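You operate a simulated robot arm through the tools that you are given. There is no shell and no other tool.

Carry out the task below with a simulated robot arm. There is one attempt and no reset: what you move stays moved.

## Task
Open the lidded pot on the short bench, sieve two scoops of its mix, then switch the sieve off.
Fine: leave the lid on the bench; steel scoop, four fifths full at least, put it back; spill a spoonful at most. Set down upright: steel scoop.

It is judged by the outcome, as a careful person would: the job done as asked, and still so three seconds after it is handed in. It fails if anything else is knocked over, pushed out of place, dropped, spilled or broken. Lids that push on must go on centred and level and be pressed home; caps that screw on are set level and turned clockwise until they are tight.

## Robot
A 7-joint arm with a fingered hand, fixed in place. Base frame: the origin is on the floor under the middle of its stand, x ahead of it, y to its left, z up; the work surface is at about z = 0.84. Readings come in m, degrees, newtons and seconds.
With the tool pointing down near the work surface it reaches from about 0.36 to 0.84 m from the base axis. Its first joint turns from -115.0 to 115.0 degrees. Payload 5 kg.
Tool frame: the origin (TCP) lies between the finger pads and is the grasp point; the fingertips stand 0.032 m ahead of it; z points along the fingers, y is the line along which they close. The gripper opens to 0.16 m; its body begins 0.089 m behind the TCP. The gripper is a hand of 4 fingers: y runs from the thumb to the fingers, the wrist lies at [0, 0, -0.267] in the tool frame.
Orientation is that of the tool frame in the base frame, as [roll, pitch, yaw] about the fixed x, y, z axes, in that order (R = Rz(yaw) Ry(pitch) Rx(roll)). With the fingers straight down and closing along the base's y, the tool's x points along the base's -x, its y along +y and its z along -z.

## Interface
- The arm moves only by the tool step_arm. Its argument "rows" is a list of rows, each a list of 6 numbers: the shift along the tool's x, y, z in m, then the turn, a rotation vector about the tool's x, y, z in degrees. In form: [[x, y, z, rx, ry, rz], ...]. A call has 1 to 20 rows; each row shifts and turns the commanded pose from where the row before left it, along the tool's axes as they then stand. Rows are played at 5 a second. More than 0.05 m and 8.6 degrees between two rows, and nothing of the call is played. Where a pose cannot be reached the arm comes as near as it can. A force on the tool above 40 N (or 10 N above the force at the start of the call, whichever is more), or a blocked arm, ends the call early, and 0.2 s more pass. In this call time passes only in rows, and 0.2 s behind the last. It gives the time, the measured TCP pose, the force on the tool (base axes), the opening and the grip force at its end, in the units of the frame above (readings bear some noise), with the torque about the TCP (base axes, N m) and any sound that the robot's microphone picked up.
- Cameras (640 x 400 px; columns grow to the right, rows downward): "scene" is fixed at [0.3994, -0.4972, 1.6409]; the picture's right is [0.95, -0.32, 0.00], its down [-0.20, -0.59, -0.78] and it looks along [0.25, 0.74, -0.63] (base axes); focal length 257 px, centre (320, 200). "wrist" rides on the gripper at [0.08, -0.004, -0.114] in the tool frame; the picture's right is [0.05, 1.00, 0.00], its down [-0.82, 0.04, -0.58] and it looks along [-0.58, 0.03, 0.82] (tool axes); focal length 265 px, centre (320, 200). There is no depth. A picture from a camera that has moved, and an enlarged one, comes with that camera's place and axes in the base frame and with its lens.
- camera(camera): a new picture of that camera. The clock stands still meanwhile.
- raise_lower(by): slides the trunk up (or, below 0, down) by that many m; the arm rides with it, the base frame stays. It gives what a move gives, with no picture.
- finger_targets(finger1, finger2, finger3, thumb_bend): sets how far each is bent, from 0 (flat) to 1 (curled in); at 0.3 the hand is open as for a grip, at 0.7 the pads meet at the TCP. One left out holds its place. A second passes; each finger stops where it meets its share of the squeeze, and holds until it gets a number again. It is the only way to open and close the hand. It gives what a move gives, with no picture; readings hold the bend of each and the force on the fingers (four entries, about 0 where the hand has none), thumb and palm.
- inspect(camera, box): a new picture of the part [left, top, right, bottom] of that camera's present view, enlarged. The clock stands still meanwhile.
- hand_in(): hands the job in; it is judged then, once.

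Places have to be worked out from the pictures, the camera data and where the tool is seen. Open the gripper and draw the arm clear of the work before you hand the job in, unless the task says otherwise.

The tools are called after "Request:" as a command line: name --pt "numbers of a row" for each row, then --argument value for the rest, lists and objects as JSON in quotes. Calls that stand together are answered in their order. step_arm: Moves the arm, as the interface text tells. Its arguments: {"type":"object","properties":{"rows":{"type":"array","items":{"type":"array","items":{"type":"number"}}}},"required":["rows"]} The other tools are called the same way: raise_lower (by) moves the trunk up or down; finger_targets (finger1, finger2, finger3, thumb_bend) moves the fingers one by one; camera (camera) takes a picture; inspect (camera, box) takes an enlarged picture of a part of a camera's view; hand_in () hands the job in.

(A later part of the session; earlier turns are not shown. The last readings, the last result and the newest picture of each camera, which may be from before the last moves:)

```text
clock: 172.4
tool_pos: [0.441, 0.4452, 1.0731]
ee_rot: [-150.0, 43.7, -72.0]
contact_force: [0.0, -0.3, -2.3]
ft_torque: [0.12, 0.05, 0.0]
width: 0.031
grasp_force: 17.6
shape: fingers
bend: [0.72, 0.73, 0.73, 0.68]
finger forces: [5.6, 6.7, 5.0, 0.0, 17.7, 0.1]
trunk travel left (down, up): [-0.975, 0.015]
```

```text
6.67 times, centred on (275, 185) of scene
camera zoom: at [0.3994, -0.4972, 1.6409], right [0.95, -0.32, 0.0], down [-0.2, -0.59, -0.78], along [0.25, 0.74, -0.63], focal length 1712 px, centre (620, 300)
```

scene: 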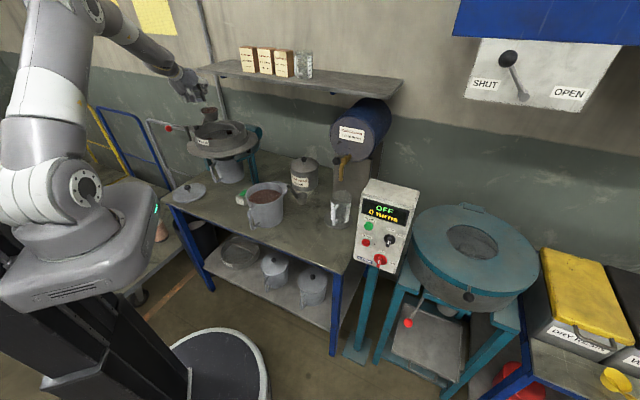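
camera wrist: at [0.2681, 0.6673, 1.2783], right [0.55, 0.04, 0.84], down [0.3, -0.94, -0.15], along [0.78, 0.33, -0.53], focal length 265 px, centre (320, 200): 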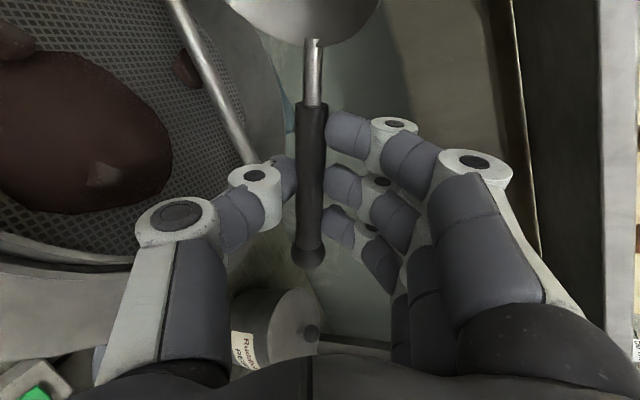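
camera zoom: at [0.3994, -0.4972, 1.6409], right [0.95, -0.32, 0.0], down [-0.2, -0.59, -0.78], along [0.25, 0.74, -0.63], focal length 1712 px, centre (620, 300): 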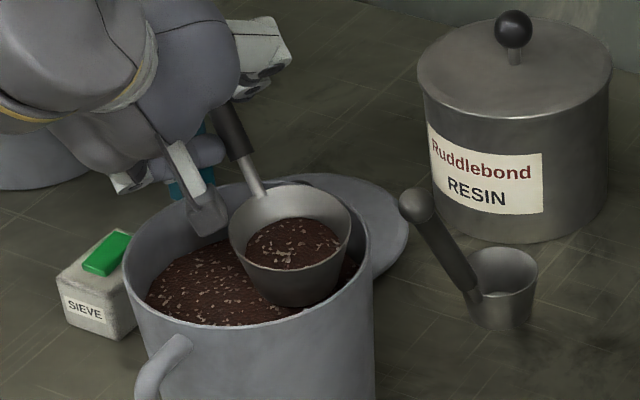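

Only ~55% after this dip (same as the first time); a second dip tops it up. Repeating the dip.

Request:
step_arm --pt "-0.0009 -0.0057 -0.0104 0.159 -6.129 3.378" --pt "0.0155 0.0064 0.0109 0 0 0" --pt "0.0155 0.0064 0.0109 0 0 0" --pt "0.0155 0.0064 0.0109 0 0 0" --pt "0.0147 0.0061 0.0104 0 0 0"

Request:
inspect --camera "scene" --box '[245, 160, 305, 215]'

```text
clock: 173.6
tool_pos: [0.4439, 0.4384, 1.003]
ee_rot: [-149.7, 50.6, -71.8]
contact_force: [3.6, 0.8, -2.8]
ft_torque: [0.11, -0.03, 0.1]
width: 0.0305
grasp_force: 18.9
shape: fingers
bend: [0.72, 0.73, 0.73, 0.68]
finger forces: [8.8, 6.3, 5.1, 0.0, 18.2, 0.0]
trunk travel left (down, up): [-0.975, 0.015]
```

```text
7.27 times, centred on (275, 188) of scene
camera zoom: at [0.3994, -0.4972, 1.6409], right [0.95, -0.32, 0.0], down [-0.2, -0.59, -0.78], along [0.25, 0.74, -0.63], focal length 1868 px, centre (647, 291)
```

zoom: 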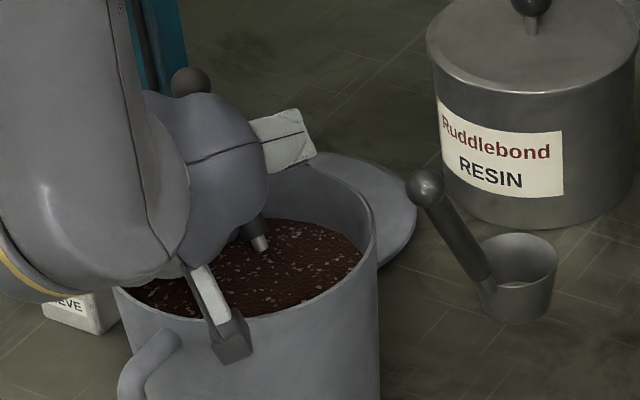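

Submerged again; a light touch on the left side, so I'll shift 3 mm right while levelling, dwell a second under the surface, then rise.

Request:
step_arm --pt "-0.0006 -0.0006 0.005 -0.091 3.502 -1.93" --pt "0 0 0 0 0 0" --pt "0 0 0 0 0 0" --pt "0 0 0 0 0 0" --pt "0 0 0 0 0 0" --pt "-0.0039 -0.0005 -0.0006 -0.045 1.751 -0.965" --pt "-0.0026 -0.001 -0.0017 -0.023 0.876 -0.483" --pt "-0.0035 -0.0018 -0.0031 0 0 0" --pt "-0.0042 -0.0022 -0.0038 0 0 0" --pt "-0.0055 -0.0029 -0.005 0 0 0" --pt "-0.0069 -0.0036 -0.0063 0 0 0" --pt "-0.0083 -0.0044 -0.0075 0 0 0" --pt "-0.0097 -0.0051 -0.0088 0 0 0"

Request:
inspect --camera "scene" --box '[262, 176, 286, 200]'

Request:
inspect --camera "scene" --box '[245, 155, 305, 215]'

```text
clock: 176.4
tool_pos: [0.444, 0.4455, 1.0629]
ee_rot: [-150.0, 43.7, -72.0]
contact_force: [0.0, 0.2, -4.1]
ft_torque: [0.1, 0.13, 0.02]
width: 0.0314
grasp_force: 16.7
shape: fingers
bend: [0.72, 0.73, 0.73, 0.68]
finger forces: [5.3, 6.7, 4.5, 0.1, 17.4, 0.1]
trunk travel left (down, up): [-0.975, 0.015]
```

```text
16.00 times, centred on (274, 188) of scene
camera zoom: at [0.3994, -0.4972, 1.6409], right [0.95, -0.32, 0.0], down [-0.2, -0.59, -0.78], along [0.25, 0.74, -0.63], focal length 4109 px, centre (1056, 392)
```

zoom: 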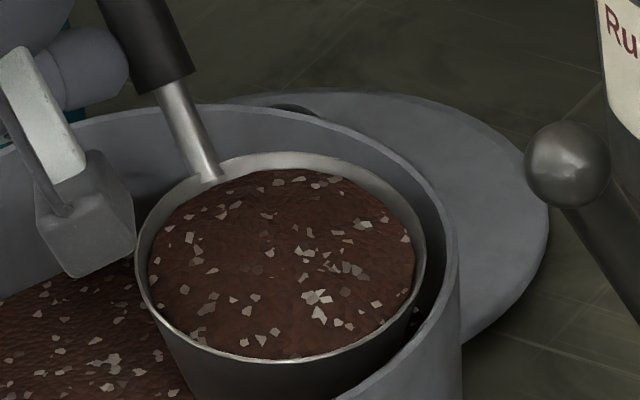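

```text
6.67 times, centred on (275, 185) of scene
camera zoom: at [0.3994, -0.4972, 1.6409], right [0.95, -0.32, 0.0], down [-0.2, -0.59, -0.78], along [0.25, 0.74, -0.63], focal length 1712 px, centre (620, 300)
```

zoom: 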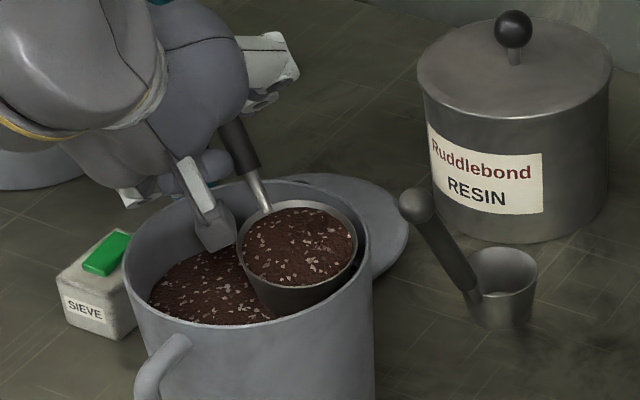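

The cup is now essentially full. Raising it gently.

Request:
step_arm --pt "-0.0035 -0.0018 -0.0031 0 0 0" --pt "-0.0069 -0.0036 -0.0063 0 0 0" --pt "-0.0104 -0.0055 -0.0094 0 0 0" --pt "-0.0124 -0.0065 -0.0113 0 0 0" --pt "-0.0124 -0.0065 -0.0113 0 0 0" --pt "-0.0124 -0.0065 -0.0113 0 0 0" --pt "-0.0124 -0.0065 -0.0113 0 0 0" --pt "-0.0124 -0.0065 -0.0113 0 0 0" --pt "-0.0124 -0.0065 -0.0113 0 0 0" --pt "-0.0124 -0.0065 -0.0113 0 0 0" --pt "-0.0124 -0.0065 -0.0113 0 0 0" --pt "-0.0124 -0.0065 -0.0113 0 0 0" --pt "-0.0124 -0.0065 -0.0113 0 0 0" --pt "-0.0104 -0.0055 -0.0094 0 0 0" --pt "-0.0069 -0.0036 -0.0063 0 0 0" --pt "-0.0035 -0.0018 -0.0031 0 0 0"

Request:
inspect --camera "scene" --box '[235, 120, 305, 190]'

```text
clock: 179.8
tool_pos: [0.4438, 0.4446, 1.3035]
ee_rot: [-149.9, 43.7, -71.9]
contact_force: [-0.7, 0.2, -2.8]
ft_torque: [0.17, 0.14, -0.01]
width: 0.0314
grasp_force: 16.2
shape: fingers
bend: [0.72, 0.73, 0.73, 0.68]
finger forces: [4.7, 6.9, 3.9, 0.0, 16.7, 0.0]
trunk travel left (down, up): [-0.975, 0.015]
```

```text
5.71 times, centred on (270, 155) of scene
camera zoom: at [0.3994, -0.4972, 1.6409], right [0.95, -0.32, 0.0], down [-0.2, -0.59, -0.78], along [0.25, 0.74, -0.63], focal length 1468 px, centre (606, 457)
```

zoom: 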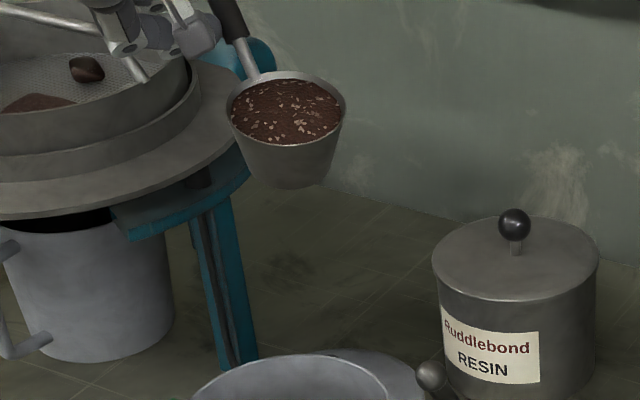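

Full and level. Travelling smoothly to the sieve.

Request:
step_arm --pt "-0.0051 0.0033 0.004 0 0 0" --pt "-0.0102 0.0066 0.008 0 0 0" --pt "-0.0171 0.011 0.0134 0 0 0" --pt "-0.0171 0.011 0.0134 0 0 0" --pt "-0.0171 0.011 0.0134 0 0 0" --pt "-0.0171 0.011 0.0134 0 0 0" --pt "-0.0171 0.011 0.0134 0 0 0" --pt "-0.0171 0.011 0.0134 0 0 0" --pt "-0.0171 0.011 0.0134 0 0 0" --pt "-0.0171 0.011 0.0134 0 0 0" --pt "-0.0171 0.011 0.0134 0 0 0" --pt "-0.0171 0.011 0.0134 0 0 0" --pt "-0.0171 0.011 0.0134 0 0 0" --pt "-0.0171 0.011 0.0134 0 0 0" --pt "-0.0171 0.011 0.0134 0 0 0" --pt "-0.0171 0.011 0.0134 0 0 0" --pt "-0.0171 0.011 0.0134 0 0 0" --pt "-0.0171 0.011 0.0134 0 0 0" --pt "-0.0102 0.0066 0.008 0 0 0" --pt "-0.0051 0.0033 0.004 0 0 0"

Request:
inspect --camera "scene" --box '[150, 60, 300, 190]'

```text
clock: 184.0
tool_pos: [0.2625, 0.8406, 1.2928]
ee_rot: [-150.0, 43.7, -71.9]
contact_force: [-0.4, 1.0, -4.4]
ft_torque: [0.11, 0.06, -0.02]
width: 0.0309
grasp_force: 15.2
shape: fingers
bend: [0.72, 0.73, 0.73, 0.68]
finger forces: [3.9, 7.4, 3.5, 0.1, 15.9, 0.0]
trunk travel left (down, up): [-0.975, 0.015]
```

```text
3.08 times, centred on (225, 125) of scene
camera zoom: at [0.3994, -0.4972, 1.6409], right [0.95, -0.32, 0.0], down [-0.2, -0.59, -0.78], along [0.25, 0.74, -0.63], focal length 790 px, centre (612, 431)
```

zoom: 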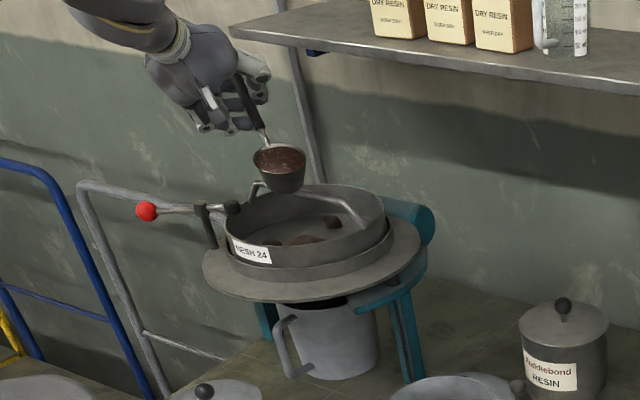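

Grip force is slowly easing, so I'll refresh the squeeze here (above the sieve), then pour.

Request:
finger_targets --finger1 0.76 --finger2 0.76 --finger3 0.76 --thumb_bend 0.76

Request:
inspect --camera "scene" --box '[195, 90, 235, 130]'

```text
clock: 185.0
tool_pos: [0.2628, 0.8384, 1.2925]
ee_rot: [-150.0, 43.7, -72.0]
contact_force: [0.2, 0.0, -3.5]
ft_torque: [0.08, 0.08, -0.02]
width: 0.0305
grasp_force: 21.6
shape: fingers
bend: [0.73, 0.74, 0.75, 0.67]
finger forces: [5.7, 9.5, 4.9, 0.0, 22.3, 0.1]
trunk travel left (down, up): [-0.975, 0.015]
```

```text
10.00 times, centred on (215, 110) of scene
camera zoom: at [0.3994, -0.4972, 1.6409], right [0.95, -0.32, 0.0], down [-0.2, -0.59, -0.78], along [0.25, 0.74, -0.63], focal length 2568 px, centre (1370, 1100)
```

zoom: 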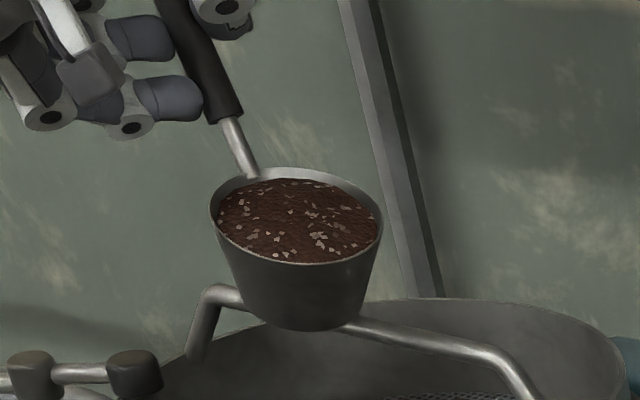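

Grip 22 N, cup full. Pouring with the same yaw-and-roll motion.

Request:
step_arm --pt "-0.0004 -0.0022 0.0016 1.38 0.726 1.253" --pt "-0.0004 -0.0022 0.0016 1.38 0.726 1.253" --pt "-0.0004 -0.0022 0.0016 1.38 0.726 1.253" --pt "-0.0004 -0.0022 0.0016 1.38 0.726 1.253" --pt "-0.0017 -0.0138 -0.0019 -1.008 -0.969 8.105" --pt "-0.0017 -0.0138 -0.0019 -1.008 -0.969 8.105" --pt "-0.0017 -0.0138 -0.0019 -1.008 -0.969 8.105" --pt "-0.0017 -0.0138 -0.0019 -1.008 -0.969 8.105" --pt "-0.0017 -0.0138 -0.0019 -1.008 -0.969 8.105" --pt "-0.0017 -0.0138 -0.0019 -1.008 -0.969 8.105" --pt "-0.0017 -0.0138 -0.0019 -1.008 -0.969 8.105" --pt "-0.0017 -0.0138 -0.0019 -1.008 -0.969 8.105" --pt "-0.0017 -0.0138 -0.0019 -1.008 -0.969 8.105" --pt "-0.0017 -0.0138 -0.0019 -1.008 -0.969 8.105" --pt "-0.0017 -0.0138 -0.0019 -1.008 -0.969 8.105" --pt "-0.0017 -0.0138 -0.0019 -1.008 -0.969 8.105" --pt "-0.0017 -0.0138 -0.0019 -1.008 -0.969 8.105" --pt "-0.0017 -0.0138 -0.0019 -1.008 -0.969 8.105"

Request:
inspect --camera "scene" --box '[150, 60, 300, 190]'

```text
clock: 188.8
tool_pos: [0.3932, 0.7369, 1.2526]
ee_rot: [112.9, 0.4, 155.4]
contact_force: [-0.2, 0.5, -0.8]
ft_torque: [-0.05, -0.12, 0.01]
width: 0.0289
grasp_force: 20.9
shape: fingers
bend: [0.74, 0.74, 0.75, 0.67]
finger forces: [4.8, 9.1, 6.1, 0.1, 22.8, 0.1]
trunk travel left (down, up): [-0.975, 0.015]
```

```text
3.08 times, centred on (225, 125) of scene
camera zoom: at [0.3994, -0.4972, 1.6409], right [0.95, -0.32, 0.0], down [-0.2, -0.59, -0.78], along [0.25, 0.74, -0.63], focal length 790 px, centre (612, 431)
```

zoom: 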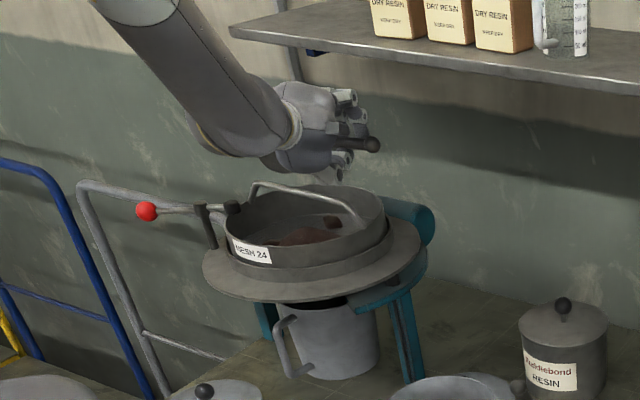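

Larger pile on the mesh now. Finishing the roll and pausing for the last grains.

Request:
step_arm --pt "-0.0017 -0.0138 -0.0019 -1.008 -0.969 8.105" --pt "-0.0017 -0.0138 -0.0019 -1.008 -0.969 8.105" --pt "-0.0017 -0.0138 -0.0019 -1.008 -0.969 8.105" --pt "-0.0017 -0.0138 -0.0019 -1.008 -0.969 8.105" --pt "0 0 0 0 0 0" --pt "0 0 0 0 0 0" --pt "0 0 0 0 0 0" --pt "0 0 0 0 0 0"

Request:
camera --camera "wrist"

Request:
inspect --camera "scene" --box '[185, 90, 275, 165]'

```text
clock: 190.6
tool_pos: [0.3785, 0.7135, 1.204]
ee_rot: [112.6, -28.0, 138.9]
contact_force: [-0.4, 0.4, -1.4]
ft_torque: [-0.12, -0.09, -0.01]
width: 0.029
grasp_force: 21.4
shape: fingers
bend: [0.74, 0.74, 0.75, 0.67]
finger forces: [4.6, 9.5, 5.6, 0.0, 22.6, 0.0]
trunk travel left (down, up): [-0.975, 0.015]
```

```text
taken
camera wrist: at [0.2686, 0.6692, 1.2775], right [0.55, 0.04, 0.84], down [0.3, -0.94, -0.15], along [0.78, 0.33, -0.53], focal length 265 px, centre (320, 200)
```

wrist: 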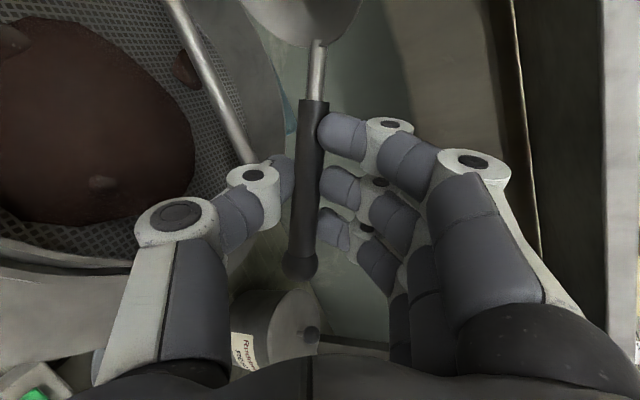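

```text
5.33 times, centred on (230, 128) of scene
camera zoom: at [0.3994, -0.4972, 1.6409], right [0.95, -0.32, 0.0], down [-0.2, -0.59, -0.78], along [0.25, 0.74, -0.63], focal length 1370 px, centre (800, 587)
```

zoom: 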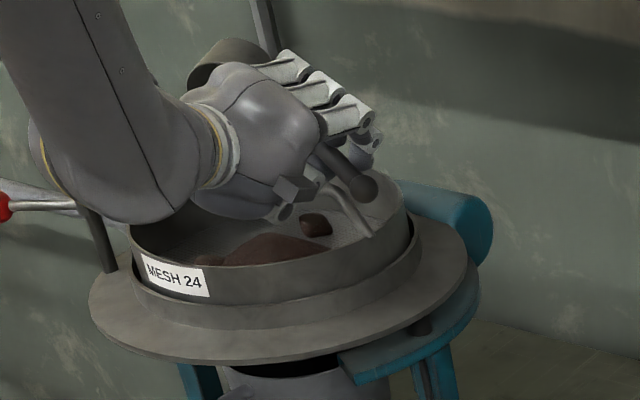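

Both scoops are on the mesh, no visible spill. Reversing the roll to upright.

Request:
step_arm --pt "0.0036 0.0134 0.0021 1.008 0.969 -8.105" --pt "0.0036 0.0134 0.0021 1.008 0.969 -8.105" --pt "0.0036 0.0134 0.0021 1.008 0.969 -8.105" --pt "0.0036 0.0134 0.0021 1.008 0.969 -8.105" --pt "0.0036 0.0134 0.0021 1.008 0.969 -8.105" --pt "0.0036 0.0134 0.0021 1.008 0.969 -8.105" --pt "0.0036 0.0134 0.0021 1.008 0.969 -8.105" --pt "0.0036 0.0134 0.0021 1.008 0.969 -8.105" --pt "0.0036 0.0134 0.0021 1.008 0.969 -8.105" --pt "0.0036 0.0134 0.0021 1.008 0.969 -8.105" --pt "0.0036 0.0134 0.0021 1.008 0.969 -8.105" --pt "0.0036 0.0134 0.0021 1.008 0.969 -8.105" --pt "0.0036 0.0134 0.0021 1.008 0.969 -8.105" --pt "0.0036 0.0134 0.0021 1.008 0.969 -8.105" --pt "0.0036 0.0134 0.0021 1.008 0.969 -8.105" --pt "0.0036 0.0134 0.0021 1.008 0.969 -8.105" --pt "0.0036 0.0134 0.0021 1.008 0.969 -8.105" --pt "0.0036 0.0134 0.0021 1.008 0.969 -8.105"

Request:
inspect --camera "scene" --box '[150, 60, 300, 190]'

Request:
inspect --camera "scene" --box '[170, 130, 320, 240]'

```text
clock: 194.4
tool_pos: [0.2727, 0.8437, 1.294]
ee_rot: [-149.8, 43.6, -79.7]
contact_force: [-0.9, 0.0, -1.0]
ft_torque: [0.04, 0.06, -0.04]
width: 0.0288
grasp_force: 20.7
shape: fingers
bend: [0.74, 0.74, 0.75, 0.67]
finger forces: [5.8, 9.8, 4.5, 0.0, 21.7, 0.0]
trunk travel left (down, up): [-0.975, 0.015]
```

```text
3.08 times, centred on (225, 125) of scene
camera zoom: at [0.3994, -0.4972, 1.6409], right [0.95, -0.32, 0.0], down [-0.2, -0.59, -0.78], along [0.25, 0.74, -0.63], focal length 790 px, centre (612, 431)
```

zoom: 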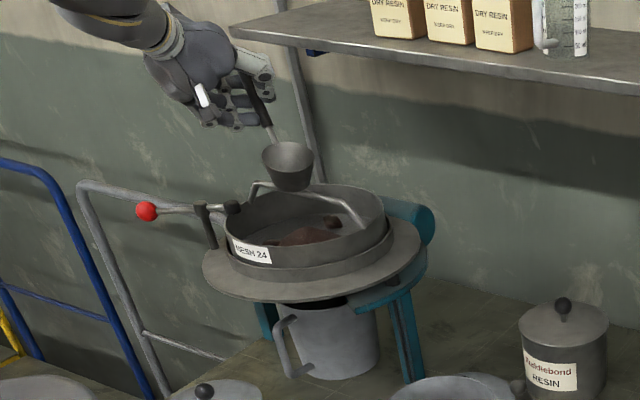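

```text
3.64 times, centred on (245, 185) of scene
camera zoom: at [0.3994, -0.4972, 1.6409], right [0.95, -0.32, 0.0], down [-0.2, -0.59, -0.78], along [0.25, 0.74, -0.63], focal length 934 px, centre (593, 254)
```

zoom: 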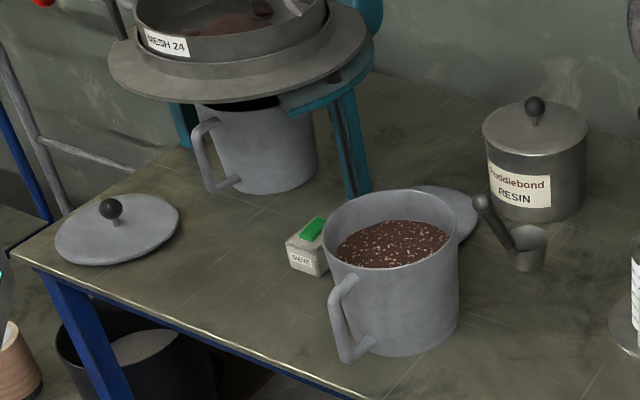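

No spill on bench or pan, and the pot hasn't moved. Now I'll carry the empty scoop to the free bench area on the right to set it down.

Request:
step_arm --pt "0.0327 -0.0202 -0.0143 0 0 0" --pt "0.0327 -0.0202 -0.0143 0 0 0" --pt "0.0327 -0.0202 -0.0143 0 0 0" --pt "0.0327 -0.0202 -0.0143 0 0 0" --pt "0.0327 -0.0202 -0.0143 0 0 0" --pt "0.0327 -0.0202 -0.0143 0 0 0" --pt "0.0327 -0.0202 -0.0143 0 0 0" --pt "0.0327 -0.0202 -0.0143 0 0 0" --pt "0.0327 -0.0202 -0.0143 0 0 0" --pt "0.0327 -0.0202 -0.0143 0 0 0" --pt "0.0327 -0.0202 -0.0143 0 0 0" --pt "0.0327 -0.0202 -0.0143 0 0 0" --pt "0.0327 -0.0202 -0.0143 0 0 0" --pt "0.0327 -0.0202 -0.0143 0 0 0" --pt "0.0327 -0.0202 -0.0143 0 0 0" --pt "0.0327 -0.0202 -0.0143 0 0 0"

Request:
step_arm --pt "-0.0007 -0.0088 0.006 5.241 2.76 4.762" --pt "-0.0007 -0.0088 0.006 5.241 2.76 4.762" --pt "-0.0007 -0.0088 0.006 5.241 2.76 4.762" --pt "-0.0007 -0.0088 0.006 5.241 2.76 4.762"

Request:
inspect --camera "scene" --box '[260, 160, 350, 250]'

```text
clock: 197.8
tool_pos: [0.546, 0.2546, 1.1935]
ee_rot: [-150.1, 43.8, -79.8]
contact_force: [0.0, 0.2, -1.0]
ft_torque: [0.06, 0.05, 0.02]
width: 0.0287
grasp_force: 20.4
shape: fingers
bend: [0.74, 0.74, 0.75, 0.68]
finger forces: [5.3, 10.2, 4.3, 0.1, 21.1, 0.0]
trunk travel left (down, up): [-0.975, 0.015]
```

```text
clock: 198.8
tool_pos: [0.5879, 0.2597, 1.1921]
ee_rot: [-150.0, 43.6, -110.4]
contact_force: [-0.3, 0.4, -1.3]
ft_torque: [0.06, 0.0, -0.03]
width: 0.0287
grasp_force: 19.9
shape: fingers
bend: [0.74, 0.74, 0.75, 0.68]
finger forces: [5.0, 10.0, 4.0, 0.0, 20.8, 0.0]
trunk travel left (down, up): [-0.975, 0.015]
```

```text
4.44 times, centred on (305, 205) of scene
camera zoom: at [0.3994, -0.4972, 1.6409], right [0.95, -0.32, 0.0], down [-0.2, -0.59, -0.78], along [0.25, 0.74, -0.63], focal length 1141 px, centre (387, 178)
```

zoom: 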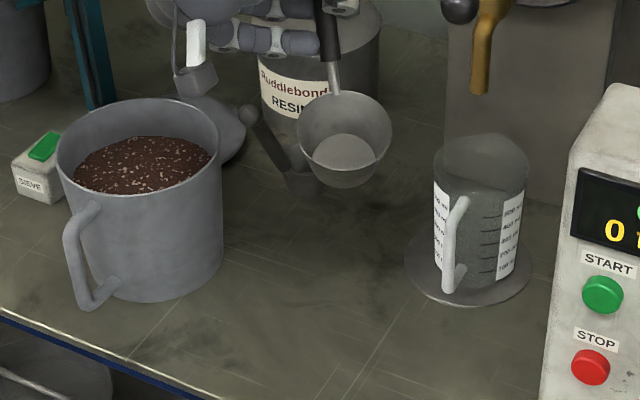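

The cup now leans toward the camera — the scoop pivoted a bit in the grip. I'll zoom to measure the tilt and correct before setting down.

Request:
inspect --camera "scene" --box '[280, 180, 312, 212]'

Request:
camera --camera "wrist"

```text
12.50 times, centred on (296, 196) of scene
camera zoom: at [0.3994, -0.4972, 1.6409], right [0.95, -0.32, 0.0], down [-0.2, -0.59, -0.78], along [0.25, 0.74, -0.63], focal length 3210 px, centre (620, 250)
```

zoom: 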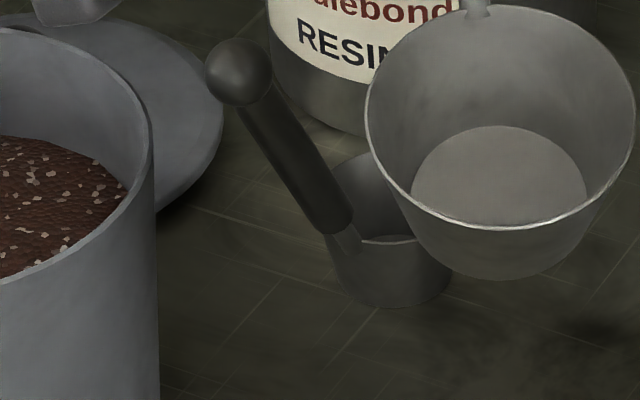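

```text
taken
camera wrist: at [0.4929, 0.1591, 1.2096], right [-0.7, 0.59, -0.4], down [-0.21, 0.36, 0.91], along [0.68, 0.72, -0.13], focal length 265 px, centre (320, 200)
```

wrist: 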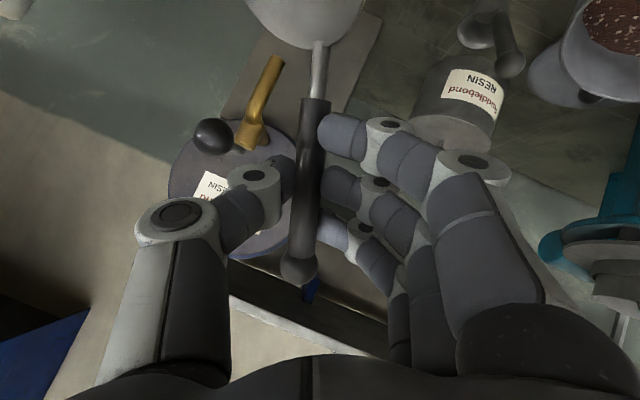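

The scoop has pitched ≈19° forward in the grip. I'll rotate the hand back by the same amount about the cup so the cup is level, then check.

Request:
step_arm --pt "-0.0018 0.0056 0.0101 -0.148 5.691 -3.136" --pt "-0.0018 0.0056 0.0101 -0.148 5.691 -3.136" --pt "-0.0018 0.0056 0.0101 -0.148 5.691 -3.136"

Request:
inspect --camera "scene" --box '[280, 180, 312, 212]'

Request:
inspect --camera "scene" --box '[260, 160, 350, 250]'

```text
clock: 199.6
tool_pos: [0.5974, 0.283, 1.1677]
ee_rot: [-150.7, 24.0, -110.7]
contact_force: [0.7, 0.6, -0.9]
ft_torque: [0.02, -0.01, 0.0]
width: 0.0287
grasp_force: 19.8
shape: fingers
bend: [0.74, 0.74, 0.75, 0.68]
finger forces: [4.8, 10.3, 3.9, 0.1, 20.6, 0.0]
trunk travel left (down, up): [-0.975, 0.015]
```

```text
12.50 times, centred on (296, 196) of scene
camera zoom: at [0.3994, -0.4972, 1.6409], right [0.95, -0.32, 0.0], down [-0.2, -0.59, -0.78], along [0.25, 0.74, -0.63], focal length 3210 px, centre (620, 250)
```

zoom: 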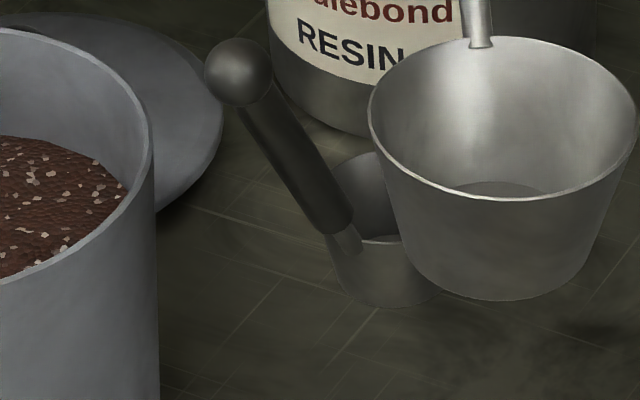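

```text
4.44 times, centred on (305, 205) of scene
camera zoom: at [0.3994, -0.4972, 1.6409], right [0.95, -0.32, 0.0], down [-0.2, -0.59, -0.78], along [0.25, 0.74, -0.63], focal length 1141 px, centre (387, 178)
```

zoom: 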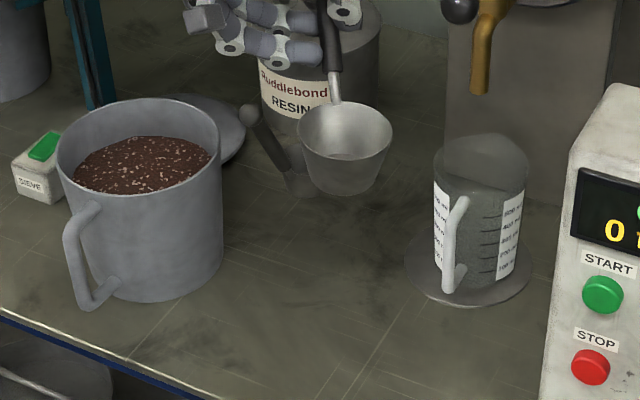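

The cup is level and clean. I'll lower the scoop toward the bench at about (0.598, 0.195).

Request:
step_arm --pt "0.0163 0.0179 0.0319 0 0 0" --pt "0.0163 0.0179 0.0319 0 0 0" --pt "0.0163 0.0179 0.0319 0 0 0" --pt "0.0163 0.0179 0.0319 0 0 0" --pt "0.0122 0.0134 0.0239 0 0 0"

Request:
inspect --camera "scene" --box '[260, 180, 350, 260]'

```text
clock: 200.8
tool_pos: [0.5978, 0.2824, 0.9778]
ee_rot: [-150.7, 24.3, -110.7]
contact_force: [0.0, -0.1, -1.7]
ft_torque: [0.11, 0.06, -0.01]
width: 0.0283
grasp_force: 20.1
shape: fingers
bend: [0.74, 0.74, 0.75, 0.68]
finger forces: [4.8, 10.4, 3.8, 0.0, 20.5, 0.0]
trunk travel left (down, up): [-0.975, 0.015]
```

```text
5.00 times, centred on (305, 220) of scene
camera zoom: at [0.3994, -0.4972, 1.6409], right [0.95, -0.32, 0.0], down [-0.2, -0.59, -0.78], along [0.25, 0.74, -0.63], focal length 1284 px, centre (395, 100)
```

zoom: 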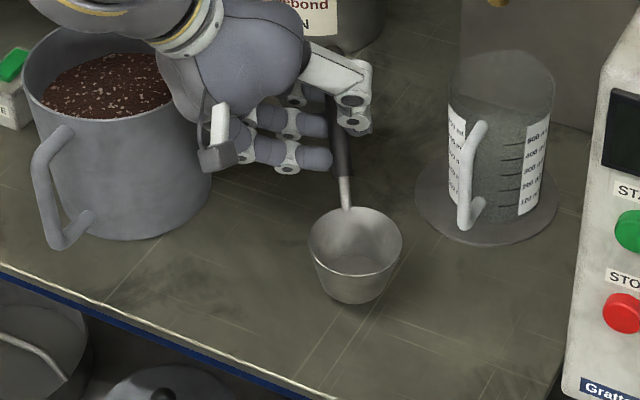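

About 3 cm to go; lowering further until contact.

Request:
step_arm --pt "0.0041 0.0045 0.008 0 0 0" --pt "0.0041 0.0045 0.008 0 0 0" --pt "0.002 0.0022 0.004 0 0 0"

Request:
inspect --camera "scene" --box '[280, 205, 320, 250]'

```text
clock: 201.6
tool_pos: [0.5982, 0.2829, 0.9529]
ee_rot: [-150.7, 24.2, -110.7]
contact_force: [0.2, 0.4, -1.6]
ft_torque: [0.1, -0.02, 0.0]
width: 0.0282
grasp_force: 19.5
shape: fingers
bend: [0.74, 0.74, 0.75, 0.68]
finger forces: [4.7, 10.4, 3.8, 0.0, 20.4, 0.0]
trunk travel left (down, up): [-0.975, 0.015]
```

```text
8.89 times, centred on (300, 228) of scene
camera zoom: at [0.3994, -0.4972, 1.6409], right [0.95, -0.32, 0.0], down [-0.2, -0.59, -0.78], along [0.25, 0.74, -0.63], focal length 2283 px, centre (498, -44)
```

zoom: 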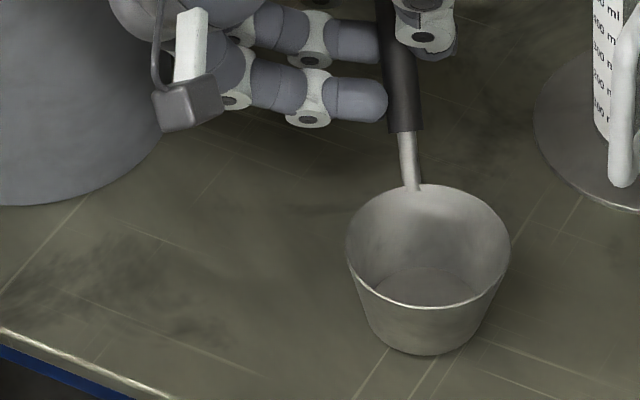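

Close now. Small steps until it touches.

Request:
step_arm --pt "0.0016 0.0018 0.0032 0 0 0" --pt "0.0012 0.0013 0.0024 0 0 0"

Request:
step_arm --pt "0.0012 0.0013 0.0024 0 0 0"

```text
clock: 202.2
tool_pos: [0.5993, 0.2823, 0.9461]
ee_rot: [-150.7, 24.2, -110.6]
contact_force: [0.5, 0.2, 1.1]
ft_torque: [-0.04, -0.03, 0.01]
width: 0.0285
grasp_force: 20.5
shape: fingers
bend: [0.74, 0.74, 0.75, 0.68]
finger forces: [4.9, 10.3, 5.3, 0.1, 21.0, 0.0]
trunk travel left (down, up): [-0.975, 0.015]
```

```text
clock: 202.6
tool_pos: [0.596, 0.2829, 0.9432]
ee_rot: [-150.7, 24.2, -110.7]
contact_force: [-0.8, 0.6, 1.7]
ft_torque: [-0.08, -0.05, 0.02]
width: 0.0279
grasp_force: 21.0
shape: fingers
bend: [0.74, 0.74, 0.75, 0.68]
finger forces: [5.1, 10.3, 6.0, 0.1, 21.3, 0.0]
trunk travel left (down, up): [-0.975, 0.015]
```

The cup rests on the bench (force changed sign). I'll look, then release gently.

Request:
finger_targets --finger1 0.66 --finger2 0.66 --finger3 0.66 --thumb_bend 0.62

Request:
inspect --camera "scene" --box '[270, 190, 330, 250]'

```text
clock: 203.6
tool_pos: [0.5971, 0.283, 0.9431]
ee_rot: [-150.8, 24.2, -110.7]
contact_force: [0.8, 0.0, -0.2]
ft_torque: [-0.01, 0.01, -0.02]
width: 0.039
grasp_force: 0.1
shape: fingers
bend: [0.66, 0.66, 0.66, 0.62]
finger forces: [0.0, 0.1, 0.1, 0.0, 0.1, 0.1]
trunk travel left (down, up): [-0.975, 0.015]
```

```text
6.67 times, centred on (300, 220) of scene
camera zoom: at [0.3994, -0.4972, 1.6409], right [0.95, -0.32, 0.0], down [-0.2, -0.59, -0.78], along [0.25, 0.74, -0.63], focal length 1712 px, centre (453, 67)
```

zoom: 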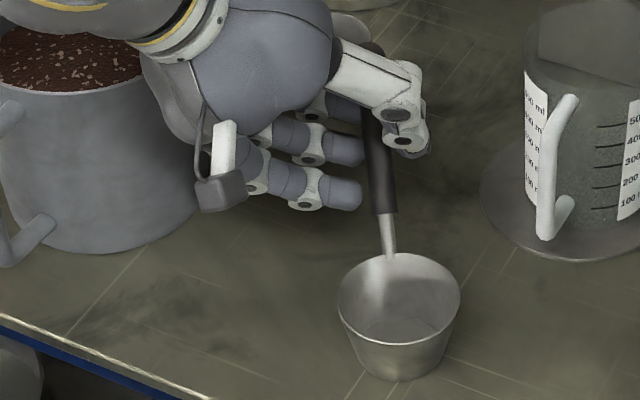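

The scoop stands upright by itself. Opening more and withdrawing along the tool axis.

Request:
finger_targets --finger1 0.54 --finger2 0.54 --finger3 0.54 --thumb_bend 0.46

Request:
step_arm --pt "0 0 -0.02 0 0 0" --pt "0 0 -0.03 0 0 0" --pt "0 0 -0.04 0 0 0" --pt "0 0 -0.04 0 0 0"

Request:
inspect --camera "scene" --box '[260, 175, 340, 250]'

```text
clock: 204.6
tool_pos: [0.5963, 0.2826, 0.9437]
ee_rot: [-150.8, 24.2, -110.7]
contact_force: [-1.1, 0.1, 0.0]
ft_torque: [0.02, 0.01, -0.02]
width: 0.0906
grasp_force: 0.2
shape: fingers
bend: [0.54, 0.54, 0.54, 0.46]
finger forces: [0.1, 0.0, 0.0, 0.0, 0.0, 0.0]
trunk travel left (down, up): [-0.975, 0.015]
```

```text
clock: 205.6
tool_pos: [0.5213, 0.2602, 1.0477]
ee_rot: [-150.7, 24.3, -110.8]
contact_force: [-0.2, 0.0, 0.4]
ft_torque: [0.02, -0.01, 0.0]
width: 0.0905
grasp_force: 0.0
shape: fingers
bend: [0.54, 0.54, 0.54, 0.46]
finger forces: [0.0, 0.1, 0.1, 0.1, 0.0, 0.0]
trunk travel left (down, up): [-0.975, 0.015]
```

```text
5.33 times, centred on (300, 212) of scene
camera zoom: at [0.3994, -0.4972, 1.6409], right [0.95, -0.32, 0.0], down [-0.2, -0.59, -0.78], along [0.25, 0.74, -0.63], focal length 1370 px, centre (427, 133)
```

zoom: 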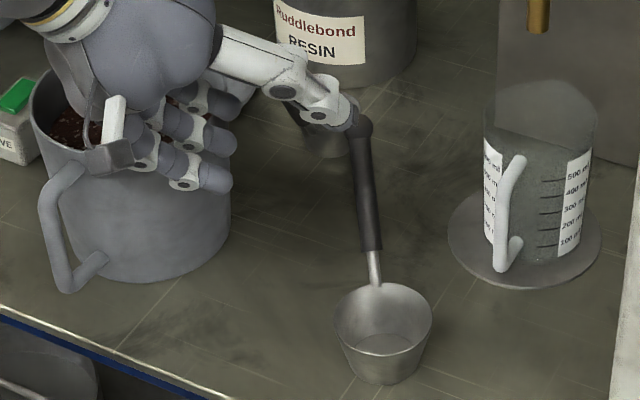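

Scoop stands upright, hand clear. I'll rise, go tool-down and turn to yaw 135° for pressing the sieve switch with one extended finger.

Request:
step_arm --pt "-0.0163 -0.0179 -0.0319 0 0 0" --pt "-0.0163 -0.0179 -0.0319 0 0 0" --pt "-0.0163 -0.0179 -0.0319 0 0 0" --pt "-0.0163 -0.0179 -0.0319 0 0 0" --pt "0 0 0 -4.67 5.83 3.46" --pt "0 0 0 -4.67 5.83 3.46" --pt "0 0 0 -4.67 5.83 3.46" --pt "0 0 0 -4.67 5.83 3.46" --pt "0 0 0 -4.67 5.83 3.46" --pt "0 0 0 0 0 8.18" --pt "0 0 0 0 0 8.18" --pt "0 0 0 0 0 8.18" --pt "0 0 0 0 0 8.18" --pt "0 0 0 0 0 8.18" --pt "0 0 0 0 0 8.18" --pt "0 0 0 0 0 8.18" --pt "0 0 0 0 0 8.18" --pt "0 0 0 0 0 8.18" --pt "0 0 0 0 0 8.18" --pt "0 0 0 0 0 8.18"

Request:
finger_targets --finger1 1.0 --finger2 0.44 --finger3 1.0 --thumb_bend 0.85

Request:
camera --camera "wrist"

Request:
inspect --camera "scene" --box '[270, 190, 340, 250]'

```text
clock: 209.8
tool_pos: [0.5209, 0.2606, 1.2072]
ee_rot: [179.9, 0.1, 134.8]
contact_force: [-0.4, -0.3, 0.1]
ft_torque: [0.03, 0.02, 0.0]
width: 0.0911
grasp_force: 0.1
shape: fingers
bend: [0.54, 0.54, 0.54, 0.46]
finger forces: [0.0, 0.0, 0.0, 0.0, 0.1, 0.1]
trunk travel left (down, up): [-0.975, 0.015]
```

```text
clock: 210.8
tool_pos: [0.5224, 0.2611, 1.2066]
ee_rot: [179.9, 0.0, 134.9]
contact_force: [0.2, 0.7, 0.6]
ft_torque: [-0.02, -0.04, 0.01]
width: 0.0475
grasp_force: 0.0
shape: fingers
bend: [1.0, 0.44, 1.0, 0.85]
finger forces: [0.0, 0.0, 0.0, 0.0, 0.0, 0.1]
trunk travel left (down, up): [-0.975, 0.015]
```

```text
taken
camera wrist: at [0.4616, 0.3151, 1.3205], right [0.67, 0.74, 0.0], down [0.61, -0.55, 0.58], along [0.43, -0.38, -0.82], focal length 265 px, centre (320, 200)
```

wrist: 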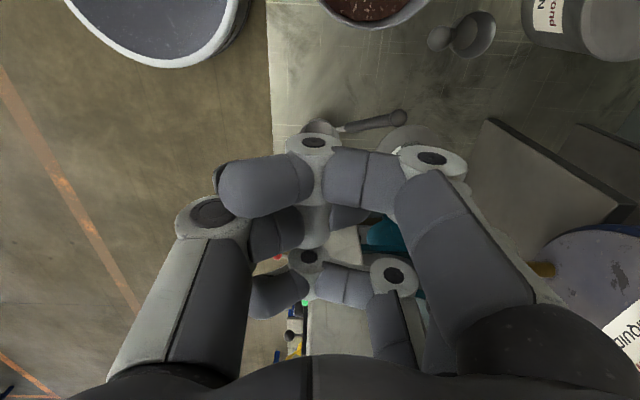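

```text
6.67 times, centred on (305, 220) of scene
camera zoom: at [0.3994, -0.4972, 1.6409], right [0.95, -0.32, 0.0], down [-0.2, -0.59, -0.78], along [0.25, 0.74, -0.63], focal length 1712 px, centre (420, 67)
```

zoom: 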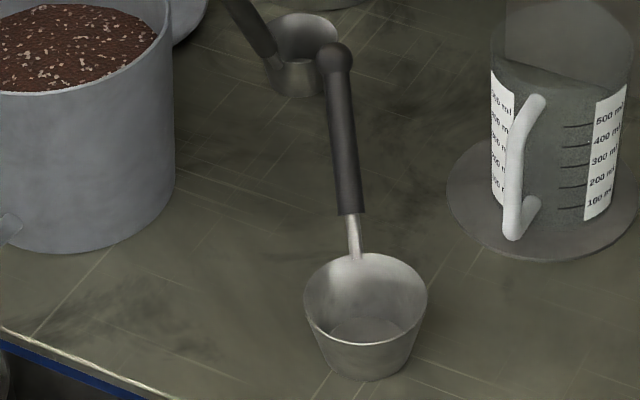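

Scoop is standing fine at (0.596, 0.187). The index is extended with others curled. Moving above the sieve switch.

Request:
step_arm --pt "0.0354 0.0046 0 0 0 0" --pt "0.0354 0.0046 0 0 0 0" --pt "0.0354 0.0046 0 0 0 0" --pt "0.0354 0.0046 0 0 0 0" --pt "0.0354 0.0046 0 0 0 0" --pt "0.0354 0.0046 0 0 0 0" --pt "0.0354 0.0046 0 0 0 0" --pt "0.0354 0.0046 0.035 0 0 0" --pt "0.0354 0.0046 0.035 0 0 0" --pt "0 0 0.04 0 0 0" --pt "0 0 0.04 0 0 0"

Request:
camera --camera "wrist"

Request:
inspect --camera "scene" --box '[190, 120, 290, 215]'

```text
clock: 213.2
tool_pos: [0.3262, 0.5177, 1.0562]
ee_rot: [179.8, 0.0, 134.9]
contact_force: [0.3, -0.1, 0.1]
ft_torque: [-0.05, 0.01, 0.02]
width: 0.0478
grasp_force: 0.0
shape: fingers
bend: [1.0, 0.44, 1.0, 0.85]
finger forces: [0.0, 0.1, 0.0, 0.0, 0.0, 0.0]
trunk travel left (down, up): [-0.975, 0.015]
```

```text
taken
camera wrist: at [0.2657, 0.5717, 1.1698], right [0.67, 0.74, 0.0], down [0.61, -0.55, 0.58], along [0.43, -0.39, -0.82], focal length 265 px, centre (320, 200)
```

wrist: 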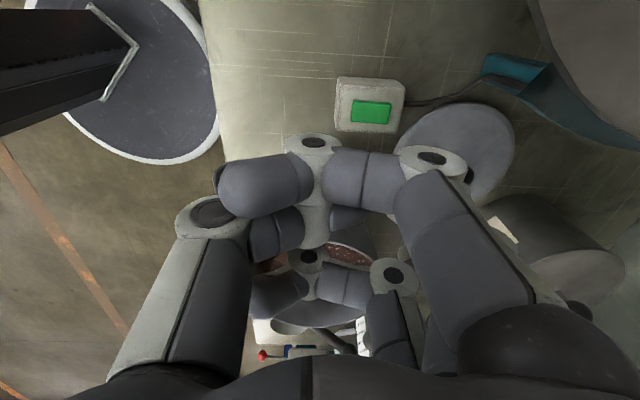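

```text
4.21 times, centred on (240, 168) of scene
camera zoom: at [0.3994, -0.4972, 1.6409], right [0.95, -0.32, 0.0], down [-0.2, -0.59, -0.78], along [0.25, 0.74, -0.63], focal length 1081 px, centre (657, 337)
```

zoom: 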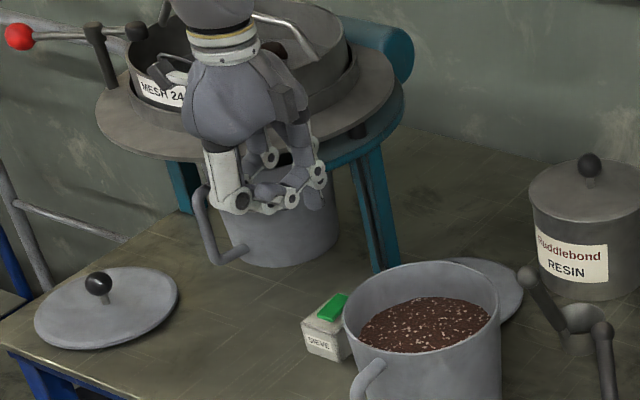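

The switch button is at (0.366, 0.554) as expected. I'll zoom to see the extended fingertip's actual position.

Request:
inspect --camera "scene" --box '[228, 145, 278, 205]'

Request:
inspect --camera "wrist" --box '[200, 60, 480, 350]'

```text
6.67 times, centred on (253, 175) of scene
camera zoom: at [0.3994, -0.4972, 1.6409], right [0.95, -0.32, 0.0], down [-0.2, -0.59, -0.78], along [0.25, 0.74, -0.63], focal length 1712 px, centre (767, 367)
```

zoom: 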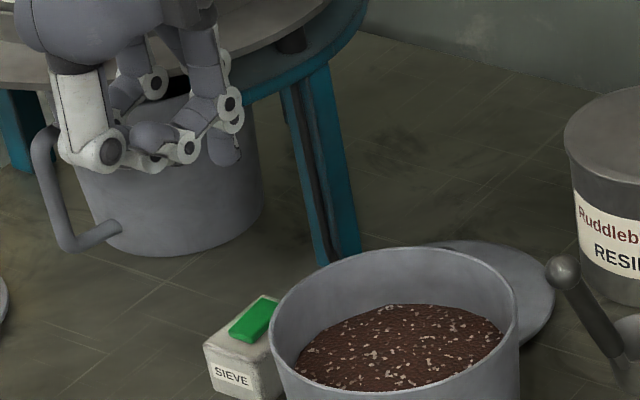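

```text
1.38 times, centred on (340, 205) of wrist
camera zoom: at [0.2657, 0.5717, 1.1698], right [0.67, 0.74, 0.0], down [0.61, -0.55, 0.58], along [0.43, -0.39, -0.82], focal length 366 px, centre (292, 193)
```

zoom: 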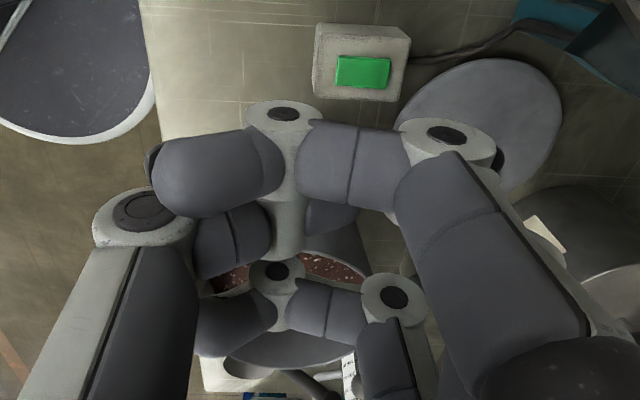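

The fingertip is about 4 cm below and right above the switch. Small alignment and descend to ~1.5 cm above the button.

Request:
step_arm --pt "-0.0028 -0.0057 0.035 0 0 0" --pt "0 0 0.035 0 0 0" --pt "0 0 0.035 0 0 0"

Request:
inspect --camera "scene" --box '[225, 160, 275, 215]'

Request:
camera --camera "wrist"

```text
clock: 214.0
tool_pos: [0.3239, 0.5115, 0.9506]
ee_rot: [179.9, 0.0, 135.0]
contact_force: [-0.2, -0.5, -1.3]
ft_torque: [-0.01, 0.01, 0.02]
width: 0.0475
grasp_force: 0.0
shape: fingers
bend: [1.0, 0.44, 1.0, 0.85]
finger forces: [0.0, 0.0, 0.1, 0.1, 0.0, 0.0]
trunk travel left (down, up): [-0.975, 0.015]
```

```text
7.27 times, centred on (250, 188) of scene
camera zoom: at [0.3994, -0.4972, 1.6409], right [0.95, -0.32, 0.0], down [-0.2, -0.59, -0.78], along [0.25, 0.74, -0.63], focal length 1868 px, centre (829, 291)
```

zoom: 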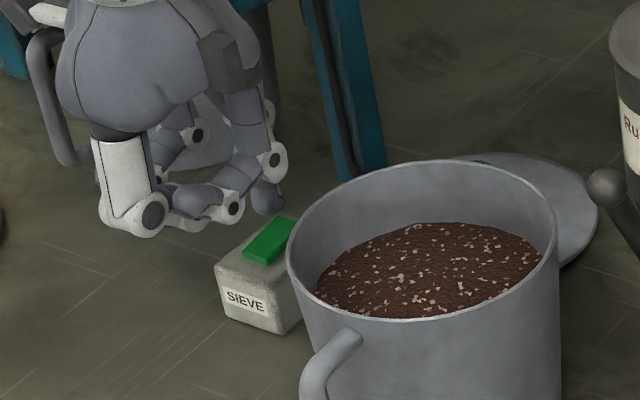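

```text
taken
camera wrist: at [0.2636, 0.5657, 1.064], right [0.67, 0.74, 0.0], down [0.61, -0.55, 0.58], along [0.43, -0.39, -0.82], focal length 265 px, centre (320, 200)
```

wrist: 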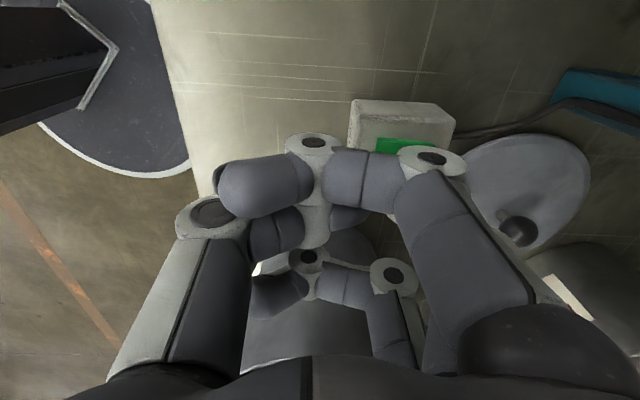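

The tip is ~2 cm above the button and aligned within a few mm. Descending to touch and pressing in small steps.

Request:
step_arm --pt "0 -0.004 0.008 0 0 0" --pt "0 0 0.006 0 0 0" --pt "0 0 0.003 0 0 0"

Request:
step_arm --pt "0 0 0.003 0 0 0"

```text
clock: 214.8
tool_pos: [0.3201, 0.5072, 0.9345]
ee_rot: [179.8, 0.1, 135.1]
contact_force: [-0.3, -0.5, -0.1]
ft_torque: [-0.01, 0.0, 0.0]
width: 0.0476
grasp_force: 0.0
shape: fingers
bend: [1.0, 0.44, 1.0, 0.85]
finger forces: [0.0, 0.0, 0.0, 0.0, 0.0, 0.1]
trunk travel left (down, up): [-0.975, 0.015]
```

```text
clock: 215.2
tool_pos: [0.3215, 0.5074, 0.9317]
ee_rot: [179.8, -0.1, 135.0]
contact_force: [0.2, -1.2, 6.7]
ft_torque: [0.27, -0.27, -0.04]
width: 0.0476
grasp_force: 3.2
shape: fingers
bend: [1.0, 0.44, 1.0, 0.85]
finger forces: [0.0, 5.9, 0.1, 0.1, 0.1, 0.0]
trunk travel left (down, up): [-0.975, 0.015]
```

Touching the button (6.7 N). Pressing a bit more.

Request:
step_arm --pt "0 0 0.003 0 0 0"

Request:
inspect --camera "scene" --box '[225, 160, 275, 215]'

```text
clock: 215.6
tool_pos: [0.3213, 0.5069, 0.9318]
ee_rot: [179.6, -0.1, 134.9]
contact_force: [-1.3, -3.0, 22.2]
ft_torque: [0.93, -1.11, -0.12]
width: 0.0478
grasp_force: 11.0
shape: fingers
bend: [1.0, 0.45, 1.0, 0.85]
finger forces: [0.0, 21.5, 0.0, 0.0, 0.0, 0.1]
trunk travel left (down, up): [-0.975, 0.015]
```

```text
7.27 times, centred on (250, 188) of scene
camera zoom: at [0.3994, -0.4972, 1.6409], right [0.95, -0.32, 0.0], down [-0.2, -0.59, -0.78], along [0.25, 0.74, -0.63], focal length 1868 px, centre (829, 291)
```

zoom: 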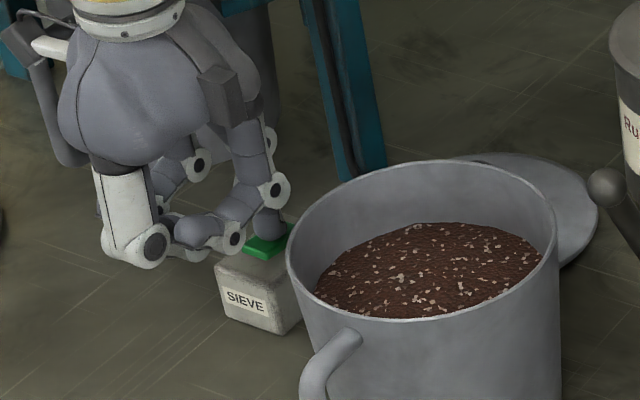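

22 N at the middle did nothing — it's likely a rocker. I'll lift off, shift 1.5 cm toward the label (front) end and press there.

Request:
step_arm --pt "0 0 -0.012 0 0 0" --pt "0 -0.014 0 0 0 0"

Request:
inspect --camera "scene" --box '[230, 170, 270, 210]'

```text
clock: 216.2
tool_pos: [0.3083, 0.4959, 0.94]
ee_rot: [179.9, -0.1, 135.0]
contact_force: [0.5, 0.6, 0.1]
ft_torque: [-0.02, 0.03, 0.02]
width: 0.0477
grasp_force: 0.1
shape: fingers
bend: [1.0, 0.44, 1.0, 0.85]
finger forces: [0.0, 0.0, 0.0, 0.1, 0.0, 0.0]
trunk travel left (down, up): [-0.975, 0.015]
```

```text
10.00 times, centred on (250, 190) of scene
camera zoom: at [0.3994, -0.4972, 1.6409], right [0.95, -0.32, 0.0], down [-0.2, -0.59, -0.78], along [0.25, 0.74, -0.63], focal length 2568 px, centre (1020, 300)
```

zoom: 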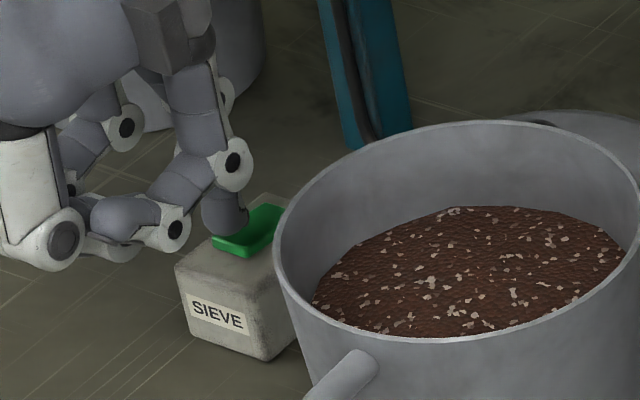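

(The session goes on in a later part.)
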